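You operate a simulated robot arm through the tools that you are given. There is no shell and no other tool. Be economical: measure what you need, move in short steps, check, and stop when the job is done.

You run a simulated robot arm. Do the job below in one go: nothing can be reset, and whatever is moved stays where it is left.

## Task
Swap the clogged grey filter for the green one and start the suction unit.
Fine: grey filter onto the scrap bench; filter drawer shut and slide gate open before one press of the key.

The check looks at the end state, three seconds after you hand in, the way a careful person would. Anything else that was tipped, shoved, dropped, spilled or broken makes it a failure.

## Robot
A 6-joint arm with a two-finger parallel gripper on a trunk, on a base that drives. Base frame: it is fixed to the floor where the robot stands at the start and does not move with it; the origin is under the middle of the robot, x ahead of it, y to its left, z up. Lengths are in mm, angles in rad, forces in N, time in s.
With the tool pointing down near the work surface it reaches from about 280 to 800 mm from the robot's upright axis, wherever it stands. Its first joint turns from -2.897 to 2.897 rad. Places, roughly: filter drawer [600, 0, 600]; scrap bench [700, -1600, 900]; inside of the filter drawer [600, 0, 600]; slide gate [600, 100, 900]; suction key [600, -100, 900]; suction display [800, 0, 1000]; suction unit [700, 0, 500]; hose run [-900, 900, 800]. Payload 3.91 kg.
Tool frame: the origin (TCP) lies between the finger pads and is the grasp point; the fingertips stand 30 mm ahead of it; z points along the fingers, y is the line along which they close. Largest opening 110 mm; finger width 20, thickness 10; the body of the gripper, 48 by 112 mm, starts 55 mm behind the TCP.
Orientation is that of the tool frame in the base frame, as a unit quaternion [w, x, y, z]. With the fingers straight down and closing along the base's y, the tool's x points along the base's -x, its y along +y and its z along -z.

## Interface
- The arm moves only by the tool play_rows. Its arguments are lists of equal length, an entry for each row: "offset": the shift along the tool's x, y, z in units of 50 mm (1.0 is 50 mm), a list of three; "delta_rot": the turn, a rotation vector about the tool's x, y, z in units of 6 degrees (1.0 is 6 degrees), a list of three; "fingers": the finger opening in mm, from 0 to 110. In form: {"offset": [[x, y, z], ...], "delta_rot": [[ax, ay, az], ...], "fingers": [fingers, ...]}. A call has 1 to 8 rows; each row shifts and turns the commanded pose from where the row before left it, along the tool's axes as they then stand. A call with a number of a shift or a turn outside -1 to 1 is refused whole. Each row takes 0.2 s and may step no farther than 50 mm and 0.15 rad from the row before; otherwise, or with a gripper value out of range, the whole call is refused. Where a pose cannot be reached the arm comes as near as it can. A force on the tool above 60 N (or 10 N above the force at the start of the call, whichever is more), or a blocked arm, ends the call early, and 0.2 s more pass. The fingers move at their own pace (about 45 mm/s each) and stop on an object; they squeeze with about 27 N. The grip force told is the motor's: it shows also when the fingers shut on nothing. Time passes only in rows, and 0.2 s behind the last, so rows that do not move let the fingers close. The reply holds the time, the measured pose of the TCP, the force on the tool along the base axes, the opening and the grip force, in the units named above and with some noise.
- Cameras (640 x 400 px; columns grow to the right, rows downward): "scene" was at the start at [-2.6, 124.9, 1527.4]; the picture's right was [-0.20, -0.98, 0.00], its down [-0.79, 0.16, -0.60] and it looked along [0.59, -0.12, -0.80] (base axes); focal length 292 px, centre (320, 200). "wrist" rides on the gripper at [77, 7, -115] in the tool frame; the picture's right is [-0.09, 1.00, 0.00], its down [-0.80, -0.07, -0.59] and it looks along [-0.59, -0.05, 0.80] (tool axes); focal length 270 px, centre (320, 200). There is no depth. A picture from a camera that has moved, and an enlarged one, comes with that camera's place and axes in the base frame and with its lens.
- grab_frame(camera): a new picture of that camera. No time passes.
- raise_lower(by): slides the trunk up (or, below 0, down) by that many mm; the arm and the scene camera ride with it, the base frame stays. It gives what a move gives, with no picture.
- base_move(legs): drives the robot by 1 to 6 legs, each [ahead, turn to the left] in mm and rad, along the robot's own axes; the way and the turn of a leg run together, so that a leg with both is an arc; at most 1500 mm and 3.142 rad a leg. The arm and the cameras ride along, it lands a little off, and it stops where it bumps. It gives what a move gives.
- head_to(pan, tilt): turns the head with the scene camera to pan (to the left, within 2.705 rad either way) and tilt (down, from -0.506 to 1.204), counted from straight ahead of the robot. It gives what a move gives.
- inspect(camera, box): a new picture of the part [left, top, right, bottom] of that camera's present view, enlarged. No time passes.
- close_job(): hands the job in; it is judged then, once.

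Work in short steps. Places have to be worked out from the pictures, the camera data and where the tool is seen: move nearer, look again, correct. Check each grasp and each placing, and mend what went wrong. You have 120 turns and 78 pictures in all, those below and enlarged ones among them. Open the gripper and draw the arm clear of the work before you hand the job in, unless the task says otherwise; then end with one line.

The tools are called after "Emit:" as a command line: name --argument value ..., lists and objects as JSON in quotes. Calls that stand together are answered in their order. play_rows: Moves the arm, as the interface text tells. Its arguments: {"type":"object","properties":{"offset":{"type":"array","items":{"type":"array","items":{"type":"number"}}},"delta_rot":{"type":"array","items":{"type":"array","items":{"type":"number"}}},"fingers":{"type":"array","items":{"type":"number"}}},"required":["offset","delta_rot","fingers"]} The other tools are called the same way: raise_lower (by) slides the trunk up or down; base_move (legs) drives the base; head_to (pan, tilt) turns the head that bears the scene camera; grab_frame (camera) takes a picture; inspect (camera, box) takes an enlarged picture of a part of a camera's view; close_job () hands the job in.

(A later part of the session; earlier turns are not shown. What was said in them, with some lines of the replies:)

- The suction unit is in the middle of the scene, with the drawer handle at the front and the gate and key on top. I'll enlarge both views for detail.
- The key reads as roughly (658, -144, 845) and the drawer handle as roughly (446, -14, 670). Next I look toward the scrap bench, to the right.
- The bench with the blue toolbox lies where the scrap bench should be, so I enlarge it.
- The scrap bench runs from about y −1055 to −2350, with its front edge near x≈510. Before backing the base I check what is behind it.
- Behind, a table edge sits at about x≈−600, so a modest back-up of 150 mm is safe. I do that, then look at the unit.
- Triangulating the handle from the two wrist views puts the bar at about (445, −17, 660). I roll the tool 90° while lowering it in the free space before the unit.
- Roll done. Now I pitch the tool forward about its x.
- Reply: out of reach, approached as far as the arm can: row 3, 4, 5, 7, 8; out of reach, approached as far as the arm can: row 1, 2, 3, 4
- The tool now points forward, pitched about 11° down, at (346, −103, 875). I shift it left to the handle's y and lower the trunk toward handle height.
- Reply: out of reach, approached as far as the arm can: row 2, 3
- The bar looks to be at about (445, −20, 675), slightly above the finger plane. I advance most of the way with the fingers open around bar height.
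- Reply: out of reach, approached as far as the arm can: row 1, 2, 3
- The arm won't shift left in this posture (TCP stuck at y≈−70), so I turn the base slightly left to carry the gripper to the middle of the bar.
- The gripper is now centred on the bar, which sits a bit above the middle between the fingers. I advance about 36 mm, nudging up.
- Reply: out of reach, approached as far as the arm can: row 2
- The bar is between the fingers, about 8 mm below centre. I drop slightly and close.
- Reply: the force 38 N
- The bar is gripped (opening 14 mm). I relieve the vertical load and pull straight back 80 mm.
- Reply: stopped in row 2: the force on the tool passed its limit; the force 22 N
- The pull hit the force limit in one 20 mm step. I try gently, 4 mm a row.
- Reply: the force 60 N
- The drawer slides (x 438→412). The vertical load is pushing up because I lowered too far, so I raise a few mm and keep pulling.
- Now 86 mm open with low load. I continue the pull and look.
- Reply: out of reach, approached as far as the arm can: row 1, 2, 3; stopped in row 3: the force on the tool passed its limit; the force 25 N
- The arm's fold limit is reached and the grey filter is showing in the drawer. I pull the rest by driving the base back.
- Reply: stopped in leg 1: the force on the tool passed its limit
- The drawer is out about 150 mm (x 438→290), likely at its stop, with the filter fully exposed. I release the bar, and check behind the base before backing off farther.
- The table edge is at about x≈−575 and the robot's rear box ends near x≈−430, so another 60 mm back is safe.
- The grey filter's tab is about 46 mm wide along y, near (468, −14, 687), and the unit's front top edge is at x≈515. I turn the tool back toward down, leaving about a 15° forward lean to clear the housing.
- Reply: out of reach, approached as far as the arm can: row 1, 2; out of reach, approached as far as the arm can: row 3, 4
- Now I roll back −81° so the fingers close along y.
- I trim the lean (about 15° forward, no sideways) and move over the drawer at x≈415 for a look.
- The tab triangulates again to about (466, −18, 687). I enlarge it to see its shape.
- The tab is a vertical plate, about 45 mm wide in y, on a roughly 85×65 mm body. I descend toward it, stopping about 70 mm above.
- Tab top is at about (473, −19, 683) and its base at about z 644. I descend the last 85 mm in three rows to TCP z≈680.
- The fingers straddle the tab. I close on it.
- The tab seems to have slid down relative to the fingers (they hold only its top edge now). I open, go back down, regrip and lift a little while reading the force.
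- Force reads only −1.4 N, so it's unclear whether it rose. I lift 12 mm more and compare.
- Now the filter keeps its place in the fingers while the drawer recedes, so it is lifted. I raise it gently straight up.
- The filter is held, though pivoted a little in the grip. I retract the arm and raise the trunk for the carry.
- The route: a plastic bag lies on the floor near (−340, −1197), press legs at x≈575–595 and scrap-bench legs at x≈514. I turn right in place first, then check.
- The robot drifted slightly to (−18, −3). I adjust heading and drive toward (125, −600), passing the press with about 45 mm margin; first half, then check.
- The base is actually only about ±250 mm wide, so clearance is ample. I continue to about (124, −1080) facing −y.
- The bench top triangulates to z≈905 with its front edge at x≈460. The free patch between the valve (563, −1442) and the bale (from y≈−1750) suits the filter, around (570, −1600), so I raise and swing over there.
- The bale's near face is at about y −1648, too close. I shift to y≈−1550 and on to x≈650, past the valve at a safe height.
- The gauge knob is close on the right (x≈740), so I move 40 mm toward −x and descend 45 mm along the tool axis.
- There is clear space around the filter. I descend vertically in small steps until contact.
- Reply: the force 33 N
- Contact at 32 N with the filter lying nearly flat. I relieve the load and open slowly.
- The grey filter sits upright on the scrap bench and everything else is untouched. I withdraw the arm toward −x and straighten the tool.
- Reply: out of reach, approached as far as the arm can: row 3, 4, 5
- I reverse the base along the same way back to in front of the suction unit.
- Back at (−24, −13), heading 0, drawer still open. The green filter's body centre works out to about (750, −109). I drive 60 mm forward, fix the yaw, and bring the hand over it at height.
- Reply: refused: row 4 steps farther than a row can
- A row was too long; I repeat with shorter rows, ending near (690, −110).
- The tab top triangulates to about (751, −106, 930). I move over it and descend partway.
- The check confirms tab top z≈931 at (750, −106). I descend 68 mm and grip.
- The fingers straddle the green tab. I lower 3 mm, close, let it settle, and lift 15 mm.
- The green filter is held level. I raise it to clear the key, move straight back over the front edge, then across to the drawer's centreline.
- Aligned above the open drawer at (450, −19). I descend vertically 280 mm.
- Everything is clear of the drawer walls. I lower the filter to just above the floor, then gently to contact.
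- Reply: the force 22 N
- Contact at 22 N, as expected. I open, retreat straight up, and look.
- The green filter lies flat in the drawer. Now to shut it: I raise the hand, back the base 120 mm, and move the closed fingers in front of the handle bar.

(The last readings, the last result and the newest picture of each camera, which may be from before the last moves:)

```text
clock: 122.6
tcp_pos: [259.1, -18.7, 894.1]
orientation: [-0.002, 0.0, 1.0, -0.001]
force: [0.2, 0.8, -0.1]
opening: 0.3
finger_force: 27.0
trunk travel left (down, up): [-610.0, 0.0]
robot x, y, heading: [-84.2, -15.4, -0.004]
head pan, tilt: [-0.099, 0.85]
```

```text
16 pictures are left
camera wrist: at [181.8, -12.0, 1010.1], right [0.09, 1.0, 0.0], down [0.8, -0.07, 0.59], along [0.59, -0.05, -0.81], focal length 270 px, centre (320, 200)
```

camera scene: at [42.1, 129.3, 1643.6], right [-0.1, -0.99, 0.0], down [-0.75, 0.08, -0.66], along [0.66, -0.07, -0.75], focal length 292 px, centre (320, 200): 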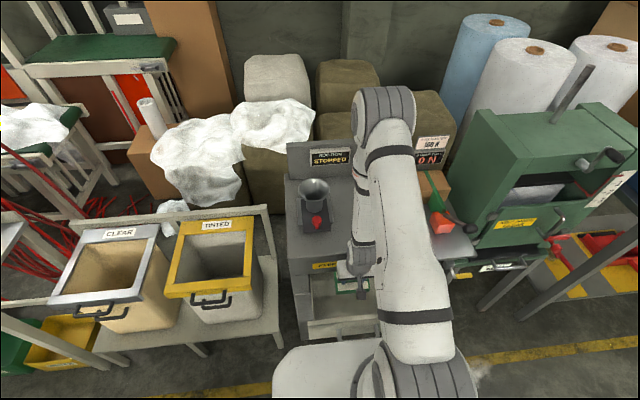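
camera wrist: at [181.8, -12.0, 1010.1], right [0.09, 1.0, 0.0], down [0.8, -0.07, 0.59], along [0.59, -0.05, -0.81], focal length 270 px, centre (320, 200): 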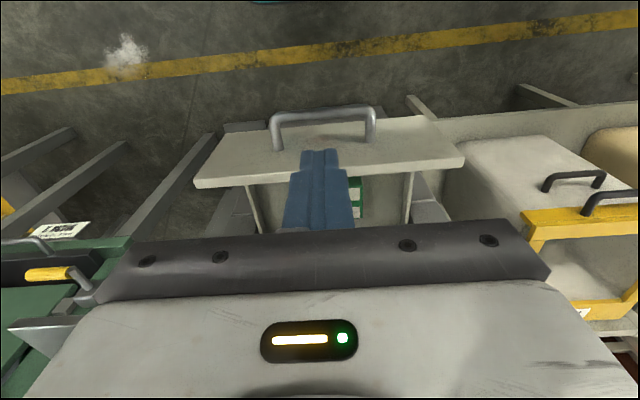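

The bar is at x≈293 and the fingers at x≈259, so I descend in front of it.

Emit:
play_rows --offset '[[0, 0, 0.85], [0, 0, 0.85], [0, 0, 0.85], [0, 0, 0.85], [0, 0, 0.85]]' --delta_rot '[[0, 0, 0], [0, 0, 0], [0, 0, 0], [0, 0, 0], [0, 0, 0]]' --fingers '[0, 0, 0, 0, 0]'

Emit:
grab_frame --camera "wrist"

```text
clock: 123.8
tcp_pos: [257.0, -17.4, 679.7]
orientation: [-0.002, 0.001, 1.0, 0.0]
force: [1.1, 0.0, 0.3]
opening: 0.0
finger_force: 27.1
trunk travel left (down, up): [-610.0, 0.0]
robot x, y, heading: [-81.3, -14.7, -0.001]
head pan, tilt: [-0.099, 0.85]
```

```text
15 pictures are left
camera wrist: at [181.0, -11.3, 796.3], right [0.09, 1.0, 0.0], down [0.8, -0.07, 0.59], along [0.59, -0.05, -0.81], focal length 270 px, centre (320, 200)
```

wrist: 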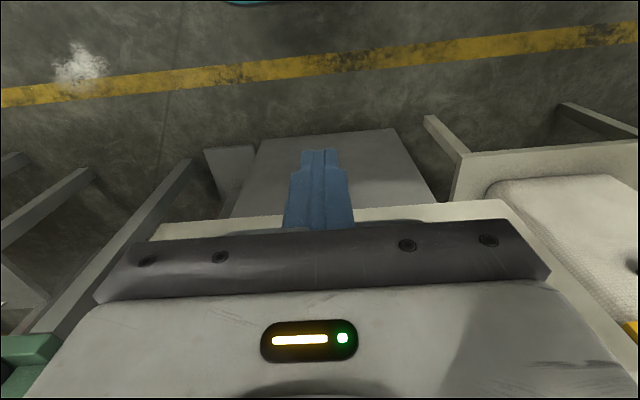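

In position. I push the bar inward at a gentle pace.

Emit:
play_rows --offset '[[-0.3, 0, 0], [-0.3, 0, 0], [-0.3, 0, 0], [-0.3, 0, 0], [-0.3, 0, 0], [-0.3, 0, 0], [-0.3, 0, 0], [-0.3, 0, 0]]' --delta_rot '[[0, 0, 0], [0, 0, 0], [0, 0, 0], [0, 0, 0], [0, 0, 0], [0, 0, 0], [0, 0, 0], [0, 0, 0]]' --fingers '[0, 0, 0, 0, 0, 0, 0, 0]'

Emit:
play_rows --offset '[[-0.3, 0, 0], [-0.3, 0, 0], [-0.2, 0, 0]]' --delta_rot '[[0, 0, 0], [0, 0, 0], [0, 0, 0]]' --fingers '[0, 0, 0]'

```text
clock: 125.6
tcp_pos: [378.3, -18.1, 680.3]
orientation: [-0.003, 0.0, 1.0, 0.0]
force: [0.1, -0.4, 0.1]
opening: 0.0
finger_force: 27.1
trunk travel left (down, up): [-610.0, 0.0]
robot x, y, heading: [-82.2, -13.9, -0.002]
head pan, tilt: [-0.099, 0.85]
```

```text
clock: 126.4
tcp_pos: [417.4, -18.6, 681.7]
orientation: [-0.002, 0.0, 1.0, -0.001]
force: [-0.4, -0.2, 0.7]
opening: 0.1
finger_force: 26.6
trunk travel left (down, up): [-610.0, 0.0]
robot x, y, heading: [-83.8, -15.2, -0.004]
head pan, tilt: [-0.099, 0.85]
```

Nearly shut; I continue in 4 mm steps until the stop is felt.

Emit:
play_rows --offset '[[-0.08, 0, 0], [-0.08, 0, 0], [-0.08, 0, 0], [-0.08, 0, 0], [-0.08, 0, 0]]' --delta_rot '[[0, 0, 0], [0, 0, 0], [0, 0, 0], [0, 0, 0], [0, 0, 0]]' --fingers '[0, 0, 0, 0, 0]'

Emit:
inspect --camera "scene" --box '[270, 130, 450, 320]'

```text
clock: 127.6
tcp_pos: [425.4, -18.1, 681.1]
orientation: [-0.012, 0.0, 1.0, 0.0]
force: [-55.8, 0.7, 7.5]
opening: 0.1
finger_force: 27.0
trunk travel left (down, up): [-610.0, 0.0]
robot x, y, heading: [-83.2, -13.6, -0.002]
head pan, tilt: [-0.099, 0.85]
```

```text
2.11 times, centred on (360, 225) of scene
camera zoom: at [-86.1, 129.5, 1643.6], right [-0.1, -0.99, 0.0], down [-0.74, 0.08, -0.66], along [0.66, -0.07, -0.75], focal length 615 px, centre (236, 147)
```

zoom: 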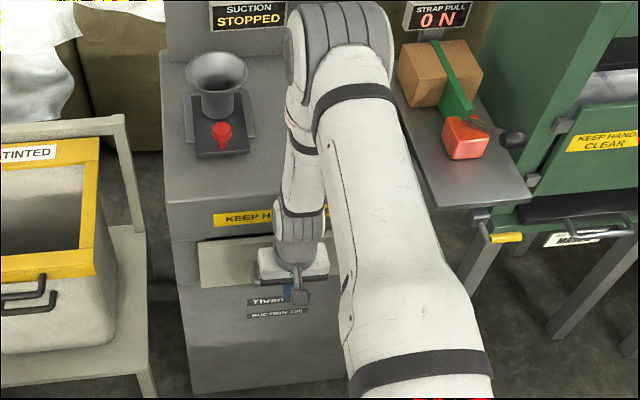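

The stop was felt (56 N at x=425), so the drawer is shut. I back off, rise, and approach the gate for a look.

Emit:
play_rows --offset '[[0.3, 0, 0], [0.6, 0, 0], [0.6, 0, 0], [0, 0, -0.9], [0, 0, -0.9], [0, 0, -0.9], [0, 0, -0.9], [0, 0, -0.9]]' --delta_rot '[[0, 0, 0], [0, 0, 0], [0, 0, 0], [0, 0, 0], [0, 0, 0], [0, 0, 0], [0, 0, 0], [0, 0, 0]]' --fingers '[0, 0, 0, 0, 0, 0, 0, 0]'

Emit:
play_rows --offset '[[0, 0, -0.9], [0, 0, -0.9], [0, 0, -0.9], [-0.7, 0.5, 0], [-0.7, 0.5, 0], [-0.7, 0.5, 0]]' --delta_rot '[[0, 0, 0], [0, 0, 0], [0, 0, 0], [0, 0, 0], [0, 0, 0], [0, 0, 0]]' --fingers '[0, 0, 0, 0, 0, 0]'

Emit:
grab_frame --camera "wrist"

Emit:
inspect --camera "scene" --box '[280, 100, 440, 260]'

```text
clock: 129.4
tcp_pos: [362.9, -18.6, 907.1]
orientation: [-0.002, 0.0, 1.0, 0.001]
force: [0.2, -1.5, -0.9]
opening: 0.4
finger_force: 27.6
trunk travel left (down, up): [-610.0, 0.0]
robot x, y, heading: [-84.6, -11.8, -0.002]
head pan, tilt: [-0.099, 0.85]
```

```text
clock: 130.8
tcp_pos: [470.9, 57.9, 1039.9]
orientation: [-0.003, 0.0, 1.0, -0.001]
force: [1.0, -0.4, 0.0]
opening: 0.0
finger_force: 26.1
trunk travel left (down, up): [-610.0, 0.0]
robot x, y, heading: [-84.0, -13.7, -0.0]
head pan, tilt: [-0.099, 0.85]
```

```text
13 pictures are left
camera wrist: at [394.9, 64.4, 1156.0], right [0.09, 1.0, 0.0], down [0.8, -0.07, 0.59], along [0.59, -0.05, -0.81], focal length 270 px, centre (320, 200)
```

wrist: 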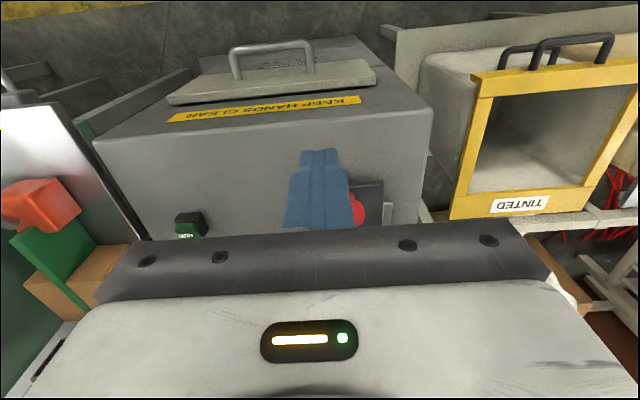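

```text
2.50 times, centred on (360, 180) of scene
camera zoom: at [-77.9, 130.0, 1643.5], right [-0.1, -0.99, 0.0], down [-0.75, 0.08, -0.66], along [0.66, -0.07, -0.75], focal length 730 px, centre (220, 250)
```

zoom: 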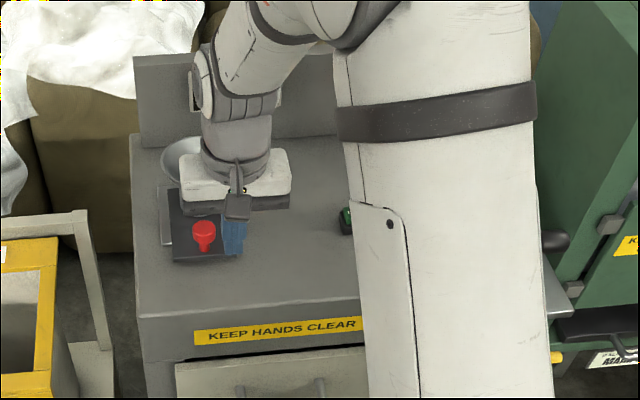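

Drawer is flush. The gate's red knob is at about (608, 86, 895). I step aside to get an unobstructed wrist view of the gate.

Emit:
play_rows --offset '[[-0.6, -0.7, -0.2], [-0.6, -0.7, -0.2], [-0.6, -0.7, 0], [-0.5, -0.2, 0]]' --delta_rot '[[0, 0, 0], [0, 0, 0], [0, 0, 0], [0, 0, 0]]' --fingers '[0, 0, 0, 0]'

Emit:
inspect --camera "wrist" --box '[330, 0, 630, 230]'

```text
clock: 131.8
tcp_pos: [584.9, -60.2, 1059.3]
orientation: [-0.004, 0.0, 1.0, 0.0]
force: [-0.4, -0.3, 0.2]
opening: 0.0
finger_force: 26.8
trunk travel left (down, up): [-610.0, 0.0]
robot x, y, heading: [-78.5, -14.7, 0.001]
head pan, tilt: [-0.099, 0.85]
```

```text
1.74 times, centred on (480, 115) of wrist
camera zoom: at [508.4, -52.2, 1175.3], right [0.09, 1.0, 0.0], down [0.81, -0.07, 0.59], along [0.59, -0.05, -0.81], focal length 470 px, centre (42, 348)
```

zoom: 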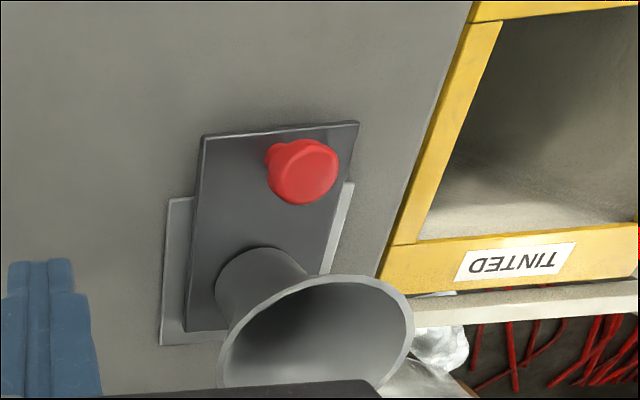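

The dark plate covers the funnel throat and its front edge is at x≈579, so the gate is closed and opens by pulling toward me about 60 mm. I lean the tool about 35° so the hand clears the funnel rim, and approach the knob from the front.

Emit:
play_rows --offset '[[0.4, 0.74, 0], [0.4, 0.74, 0], [0.4, 0.74, 0], [0.4, 0.74, 0]]' --delta_rot '[[0, 0, 0], [0, 0, 0], [0, 0, 0], [0, 0, 0]]' --fingers '[40, 60, 75, 75]'

Emit:
play_rows --offset '[[0, 0, 0.3], [0, 0, 0.3], [0, 0, 0.3], [0, 0, 0.3], [0, 0, 0.2], [0, 0, 0]]' --delta_rot '[[0, -1, 0], [0, -1, 0], [0, -1, 0], [0, -1, 0], [0, -1, 0], [0, -1, 0]]' --fingers '[75, 75, 75, 75, 75, 75]'

Emit:
grab_frame --camera "wrist"

```text
clock: 132.8
tcp_pos: [502.9, 91.0, 1058.4]
orientation: [-0.003, 0.0, 1.0, -0.001]
force: [-0.5, 0.0, 0.0]
opening: 75.1
finger_force: 0.0
trunk travel left (down, up): [-610.0, 0.0]
robot x, y, heading: [-84.3, -15.1, 0.0]
head pan, tilt: [-0.099, 0.85]
```

```text
clock: 134.2
tcp_pos: [514.4, 83.0, 995.8]
orientation: [0.246, 0.004, 0.969, -0.019]
force: [0.4, 0.2, -0.2]
opening: 75.0
finger_force: 0.1
out of reach, approached as far as the arm can: row 5, 6
trunk travel left (down, up): [-610.0, 0.0]
robot x, y, heading: [-82.5, -11.1, -0.001]
head pan, tilt: [-0.099, 0.85]
```

```text
10 pictures are left
camera wrist: at [391.4, 93.7, 1061.9], right [0.09, 1.0, 0.01], down [0.42, -0.05, 0.91], along [0.9, -0.08, -0.42], focal length 270 px, centre (320, 200)
```

wrist: 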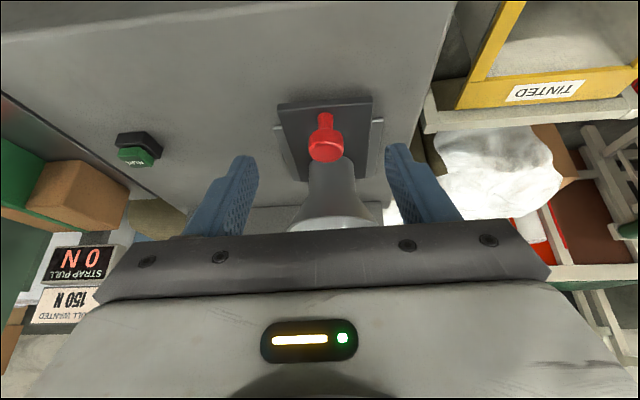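

Lean came out at 28°, which is enough. The knob head is at about (593, 84, 900–920); I advance to straddle it.

Emit:
play_rows --offset '[[-0.17, 0.01, 0.7], [-0.17, 0.01, 0.7], [-0.16, 0.01, 0.7]]' --delta_rot '[[0, 0, 0], [0, 0, 0], [0, 0, 0]]' --fingers '[75, 75, 75]'

Emit:
grab_frame --camera "wrist"

```text
clock: 135.0
tcp_pos: [587.8, 80.0, 915.5]
orientation: [0.245, 0.003, 0.969, -0.017]
force: [1.1, 0.6, -0.2]
opening: 74.9
finger_force: 0.1
trunk travel left (down, up): [-610.0, 0.0]
robot x, y, heading: [-81.8, -12.0, -0.007]
head pan, tilt: [-0.099, 0.85]
```

```text
9 pictures are left
camera wrist: at [464.8, 91.1, 980.6], right [0.09, 1.0, 0.01], down [0.42, -0.05, 0.91], along [0.9, -0.08, -0.42], focal length 270 px, centre (320, 200)
```

wrist: 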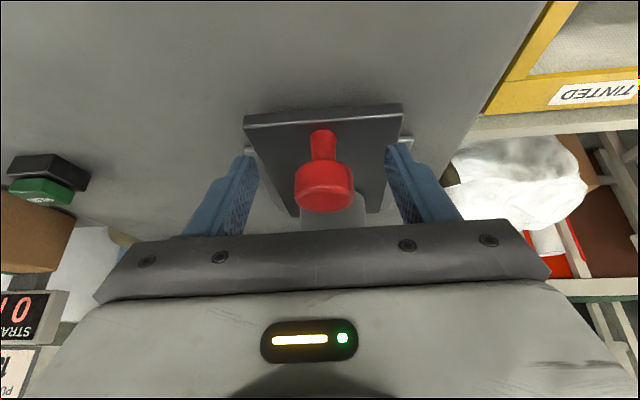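

The knob head sits exactly at the grasp point. I close on it.

Emit:
play_rows --offset '[[0, 0, 0], [0, 0, 0], [0, 0, 0], [0, 0, 0], [0, 0, 0]]' --delta_rot '[[0, 0, 0], [0, 0, 0], [0, 0, 0], [0, 0, 0], [0, 0, 0]]' --fingers '[40, 10, 0, 0, 0]'

Emit:
play_rows --offset '[[0.07, 0, -0.038], [0.07, 0, -0.038], [0.07, 0, -0.038], [0.07, 0, -0.038], [0.07, 0, -0.038], [0.07, 0, -0.038]]' --delta_rot '[[0, 0, 0], [0, 0, 0], [0, 0, 0], [0, 0, 0], [0, 0, 0], [0, 0, 0]]' --fingers '[0, 0, 0, 0, 0, 0]'

```text
clock: 136.2
tcp_pos: [585.8, 81.5, 915.7]
orientation: [0.245, 0.004, 0.969, -0.019]
force: [-1.0, 15.4, 0.7]
opening: 31.1
finger_force: 44.5
trunk travel left (down, up): [-610.0, 0.0]
robot x, y, heading: [-80.9, -16.4, -0.001]
head pan, tilt: [-0.099, 0.85]
```

```text
clock: 137.6
tcp_pos: [561.9, 83.3, 915.0]
orientation: [0.246, 0.003, 0.969, -0.018]
force: [0.8, 17.6, -1.8]
opening: 31.1
finger_force: 45.2
trunk travel left (down, up): [-610.0, 0.0]
robot x, y, heading: [-82.5, -16.2, -0.007]
head pan, tilt: [-0.099, 0.85]
```

The slide moves freely toward me (24 mm so far). I keep pulling until its stop.

Emit:
play_rows --offset '[[0.09, 0, -0.049], [0.09, 0, -0.049], [0.09, 0, -0.049], [0.09, 0, -0.049], [0.09, 0, -0.049], [0.09, 0, -0.049], [0.09, 0, -0.049], [0.09, 0, -0.049]]' --delta_rot '[[0, 0, 0], [0, 0, 0], [0, 0, 0], [0, 0, 0], [0, 0, 0], [0, 0, 0], [0, 0, 0], [0, 0, 0]]' --fingers '[0, 0, 0, 0, 0, 0, 0, 0]'

```text
clock: 139.4
tcp_pos: [520.9, 80.9, 915.3]
orientation: [0.245, 0.003, 0.969, -0.019]
force: [0.2, 10.7, -7.9]
opening: 30.8
finger_force: 45.0
trunk travel left (down, up): [-610.0, 0.0]
robot x, y, heading: [-85.8, -15.6, -0.004]
head pan, tilt: [-0.099, 0.85]
```

Emit:
play_rows --offset '[[0.08, 0, -0.043], [0.08, 0, -0.043], [0.08, 0, -0.043], [0.08, 0, -0.043], [0.08, 0, -0.043], [0.08, 0, -0.043]]' --delta_rot '[[0, 0, 0], [0, 0, 0], [0, 0, 0], [0, 0, 0], [0, 0, 0], [0, 0, 0]]' --fingers '[0, 0, 0, 0, 0, 0]'

Emit:
grab_frame --camera "wrist"

```text
clock: 140.8
tcp_pos: [490.2, 80.7, 917.0]
orientation: [0.243, 0.005, 0.97, -0.018]
force: [0.3, 0.5, 0.2]
opening: 0.1
finger_force: 37.3
trunk travel left (down, up): [-610.0, 0.0]
robot x, y, heading: [-81.4, -13.6, -0.001]
head pan, tilt: [-0.099, 0.85]
```

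```text
8 pictures are left
camera wrist: at [369.0, 91.8, 981.4], right [0.09, 1.0, 0.01], down [0.43, -0.05, 0.9], along [0.9, -0.08, -0.43], focal length 270 px, centre (320, 200)
```

wrist: 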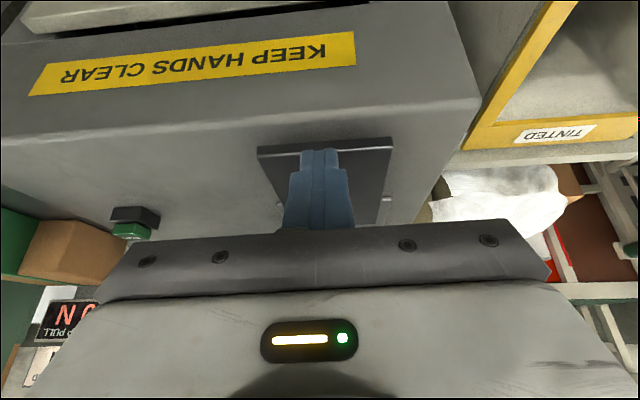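

The fingers slid off the knob, presumably at the slide's stop. I raise the hand, straighten it and look at the gate.

Emit:
play_rows --offset '[[0.3, 0, -0.6], [0, 0, -0.9], [0, -0.7, -0.9], [0, -0.9, 0], [0, -0.9, 0], [-0.6, -0.6, 0]]' --delta_rot '[[0, 0, 0], [0, 0, 0], [0, 1, 0], [0, 1, 0], [0, 1, 0], [0, 1, 0]]' --fingers '[0, 0, 0, 0, 0, 0]'

Emit:
inspect --camera "wrist" --box '[300, 60, 620, 240]'

```text
refused: row 3 steps farther than a row can; nothing moved
```

```text
2.00 times, centred on (460, 150) of wrist
camera zoom: at [369.0, 91.8, 981.4], right [0.09, 1.0, 0.01], down [0.43, -0.05, 0.9], along [0.9, -0.08, -0.43], focal length 541 px, centre (40, 300)
```

zoom: 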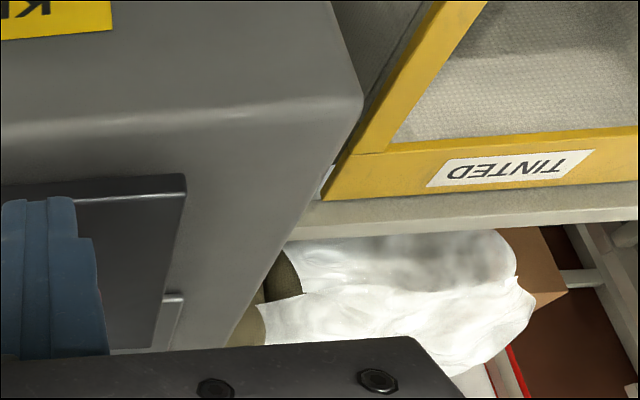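

That move was refused; I repeat with shorter rows.

Emit:
play_rows --offset '[[0.3, 0, -0.6], [0, 0, -0.9], [0, -0.5, -0.8], [0, -0.9, 0], [0, -0.9, 0], [-0.6, -0.6, 0], [-0.6, -0.2, 0]]' --delta_rot '[[0, 0, 0], [0, 0, 0], [0, 1, 0], [0, 1, 0], [0, 1, 0], [0, 1, 0], [0, 0.7, 0]]' --fingers '[0, 0, 0, 0, 0, 0, 0]'

Emit:
play_rows --offset '[[-0.6, -0.1, 0], [-0.6, 0, 0]]' --delta_rot '[[0, 0, 0], [0, 0, 0]]' --fingers '[0, 0]'

Emit:
grab_frame --camera "wrist"

```text
clock: 142.4
tcp_pos: [482.8, -71.4, 1023.1]
orientation: [0.002, 0.008, 1.0, -0.016]
force: [0.4, 0.2, 0.2]
opening: 0.0
finger_force: 37.1
trunk travel left (down, up): [-610.0, 0.0]
robot x, y, heading: [-87.0, -13.9, -0.004]
head pan, tilt: [-0.099, 0.85]
```

```text
clock: 143.0
tcp_pos: [543.7, -77.2, 1022.8]
orientation: [0.002, 0.008, 1.0, -0.017]
force: [-0.7, -0.2, 0.2]
opening: 0.2
finger_force: 37.8
trunk travel left (down, up): [-610.0, 0.0]
robot x, y, heading: [-82.9, -13.6, -0.003]
head pan, tilt: [-0.099, 0.85]
```

```text
6 pictures are left
camera wrist: at [466.1, -64.6, 1138.8], right [0.1, 0.99, -0.03], down [0.8, -0.06, 0.6], along [0.59, -0.09, -0.8], focal length 270 px, centre (320, 200)
```

wrist: 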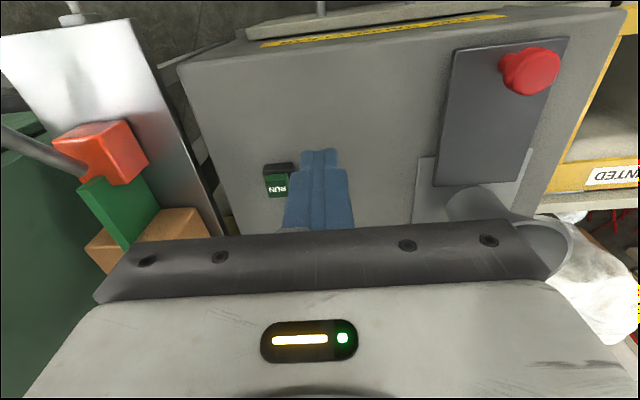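

The plate's rear edge is now clear of the funnel stem and the knob moved about 70 mm to its stop, so the gate is open. The key cap is at about (627, −138, 886); I bring the closed fingertips above it.

Emit:
play_rows --offset '[[-0.55, -0.4, 0], [-0.55, -0.4, 0], [-0.55, -0.4, 0], [0, 0, 0.6], [0, 0, 0.6]]' --delta_rot '[[-0.3, 0, 0], [0, 0, 0], [0, 0, 0], [0, 0, 0], [0, 0, 0]]' --fingers '[0, 0, 0, 0, 0]'

Emit:
grab_frame --camera "wrist"

```text
clock: 144.2
tcp_pos: [625.6, -136.9, 963.5]
orientation: [0.002, 0.008, 1.0, -0.001]
force: [-0.1, -0.7, 0.0]
opening: 0.1
finger_force: 37.9
trunk travel left (down, up): [-610.0, 0.0]
robot x, y, heading: [-83.6, -11.6, -0.003]
head pan, tilt: [-0.099, 0.85]
```

```text
5 pictures are left
camera wrist: at [548.2, -128.8, 1079.6], right [0.1, 0.99, 0.0], down [0.8, -0.08, 0.6], along [0.59, -0.06, -0.8], focal length 270 px, centre (320, 200)
```

wrist: 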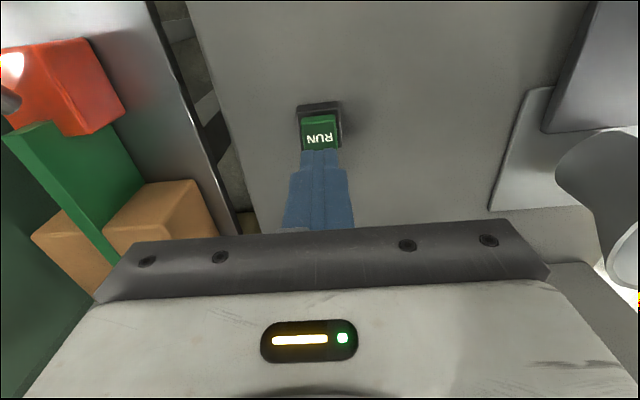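

The fingertips are right over the RUN cap. I descend to just above it, slowly.

Emit:
play_rows --offset '[[-0.08, 0, 0.4], [0, 0, 0.3], [0, 0, 0.1], [0, 0, 0]]' --delta_rot '[[0, 0, 0], [0, 0, 0], [0, 0, 0], [0, 0, 0]]' --fingers '[0, 0, 0, 0]'

```text
clock: 145.2
tcp_pos: [628.2, -137.0, 925.7]
orientation: [0.002, 0.008, 1.0, -0.001]
force: [0.3, -0.5, 0.0]
opening: 0.1
finger_force: 38.0
trunk travel left (down, up): [-610.0, 0.0]
robot x, y, heading: [-81.8, -10.6, -0.001]
head pan, tilt: [-0.099, 0.85]
```

Emit:
play_rows --offset '[[0, 0, 0.05], [0, 0, 0.05], [0, 0, 0.05], [0, 0, 0.05], [0, 0, 0.05]]' --delta_rot '[[0, 0, 0], [0, 0, 0], [0, 0, 0], [0, 0, 0], [0, 0, 0]]' --fingers '[0, 0, 0, 0, 0]'

```text
clock: 146.4
tcp_pos: [629.4, -136.1, 914.4]
orientation: [0.002, 0.008, 1.0, -0.001]
force: [1.8, 1.3, 8.0]
opening: 0.0
finger_force: 37.3
trunk travel left (down, up): [-610.0, 0.0]
robot x, y, heading: [-83.3, -15.6, -0.002]
head pan, tilt: [-0.099, 0.85]
```

Contact begins (8 N at z≈914). I press on steadily.

Emit:
play_rows --offset '[[0, 0, 0.04], [0, 0, 0.04], [0, 0, 0.04]]' --delta_rot '[[0, 0, 0], [0, 0, 0], [0, 0, 0]]' --fingers '[0, 0, 0]'

Emit:
inspect --camera "scene" --box '[270, 90, 430, 230]'

```text
clock: 147.2
tcp_pos: [628.4, -137.0, 909.1]
orientation: [0.005, 0.008, 1.0, -0.002]
force: [5.1, 2.0, 29.5]
opening: 0.1
finger_force: 38.0
trunk travel left (down, up): [-610.0, 0.0]
robot x, y, heading: [-82.4, -12.5, -0.004]
head pan, tilt: [-0.099, 0.85]
```

```text
2.86 times, centred on (350, 160) of scene
camera zoom: at [-82.2, 130.3, 1643.8], right [-0.1, -0.99, 0.0], down [-0.75, 0.08, -0.66], along [0.66, -0.07, -0.75], focal length 835 px, centre (234, 314)
```

zoom: 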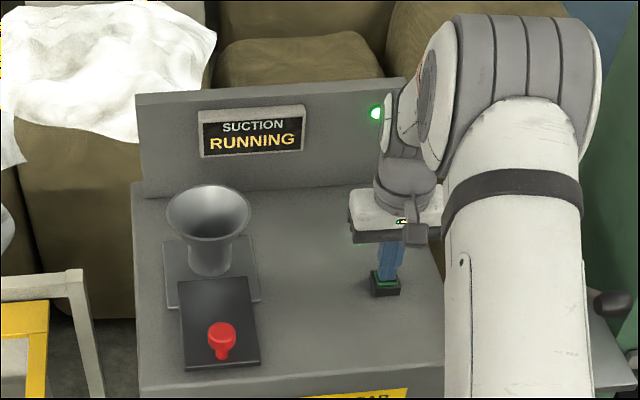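

The display shows SUCTION RUNNING with a green lamp. I lift off straight up and withdraw the arm.

Emit:
play_rows --offset '[[0, 0, -0.5], [0, 0, -0.9], [0, 0, -0.9], [0, 0, -0.9], [0.9, 0, 0], [0.9, 0, 0], [0.9, 0, 0], [0.9, 0, 0]]' --delta_rot '[[0, 0, 0], [0, 0, 0], [0, 0, 0], [0, 0, 0], [0, 0, 0], [0, 0, 0], [0, 0, 0], [0, 0, 0]]' --fingers '[0, 0, 0, 0, 0, 0, 60, 80]'

Emit:
play_rows --offset '[[0.9, 0, 0], [0.7, 0, 0], [0, 0, 0]]' --delta_rot '[[0, 0, 0], [0, 0, 0], [0, 0, 0]]' --fingers '[100, 100, 100]'

Emit:
grab_frame --camera "scene"

```text
clock: 149.0
tcp_pos: [448.3, -133.8, 1064.4]
orientation: [0.002, 0.008, 1.0, -0.001]
force: [0.5, -0.4, -0.5]
opening: 49.3
finger_force: 0.2
trunk travel left (down, up): [-610.0, 0.0]
robot x, y, heading: [-82.5, -11.9, -0.002]
head pan, tilt: [-0.099, 0.85]
```

```text
clock: 149.8
tcp_pos: [367.5, -131.8, 1064.6]
orientation: [0.003, 0.008, 1.0, -0.001]
force: [1.0, -0.6, 0.0]
opening: 100.1
finger_force: 0.0
trunk travel left (down, up): [-610.0, 0.0]
robot x, y, heading: [-83.1, -16.8, 0.001]
head pan, tilt: [-0.099, 0.85]
```

```text
3 pictures are left
camera scene: at [-79.1, 129.4, 1643.5], right [-0.1, -0.99, 0.0], down [-0.75, 0.08, -0.66], along [0.66, -0.07, -0.75], focal length 292 px, centre (320, 200)
```

scene: 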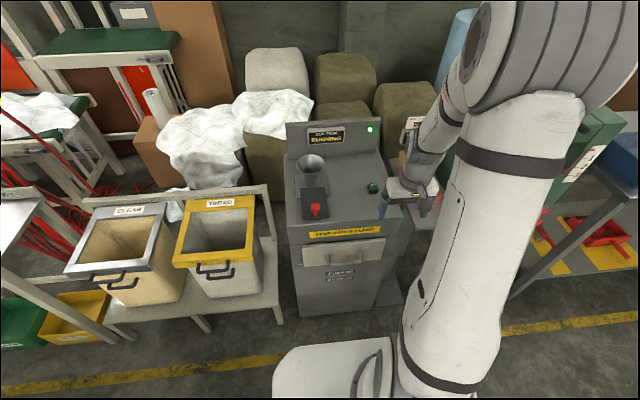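

The unit still shows RUNNING, the drawer is shut, the gate is open, and the arm is clear with the gripper open. I hand in.

Emit:
close_job

```text
The job is handed in.
```

The grey filter is on the scrap bench, the green one is in the shut drawer, the slide gate is open, and after one press of the key the display reads SUCTION RUNNING.
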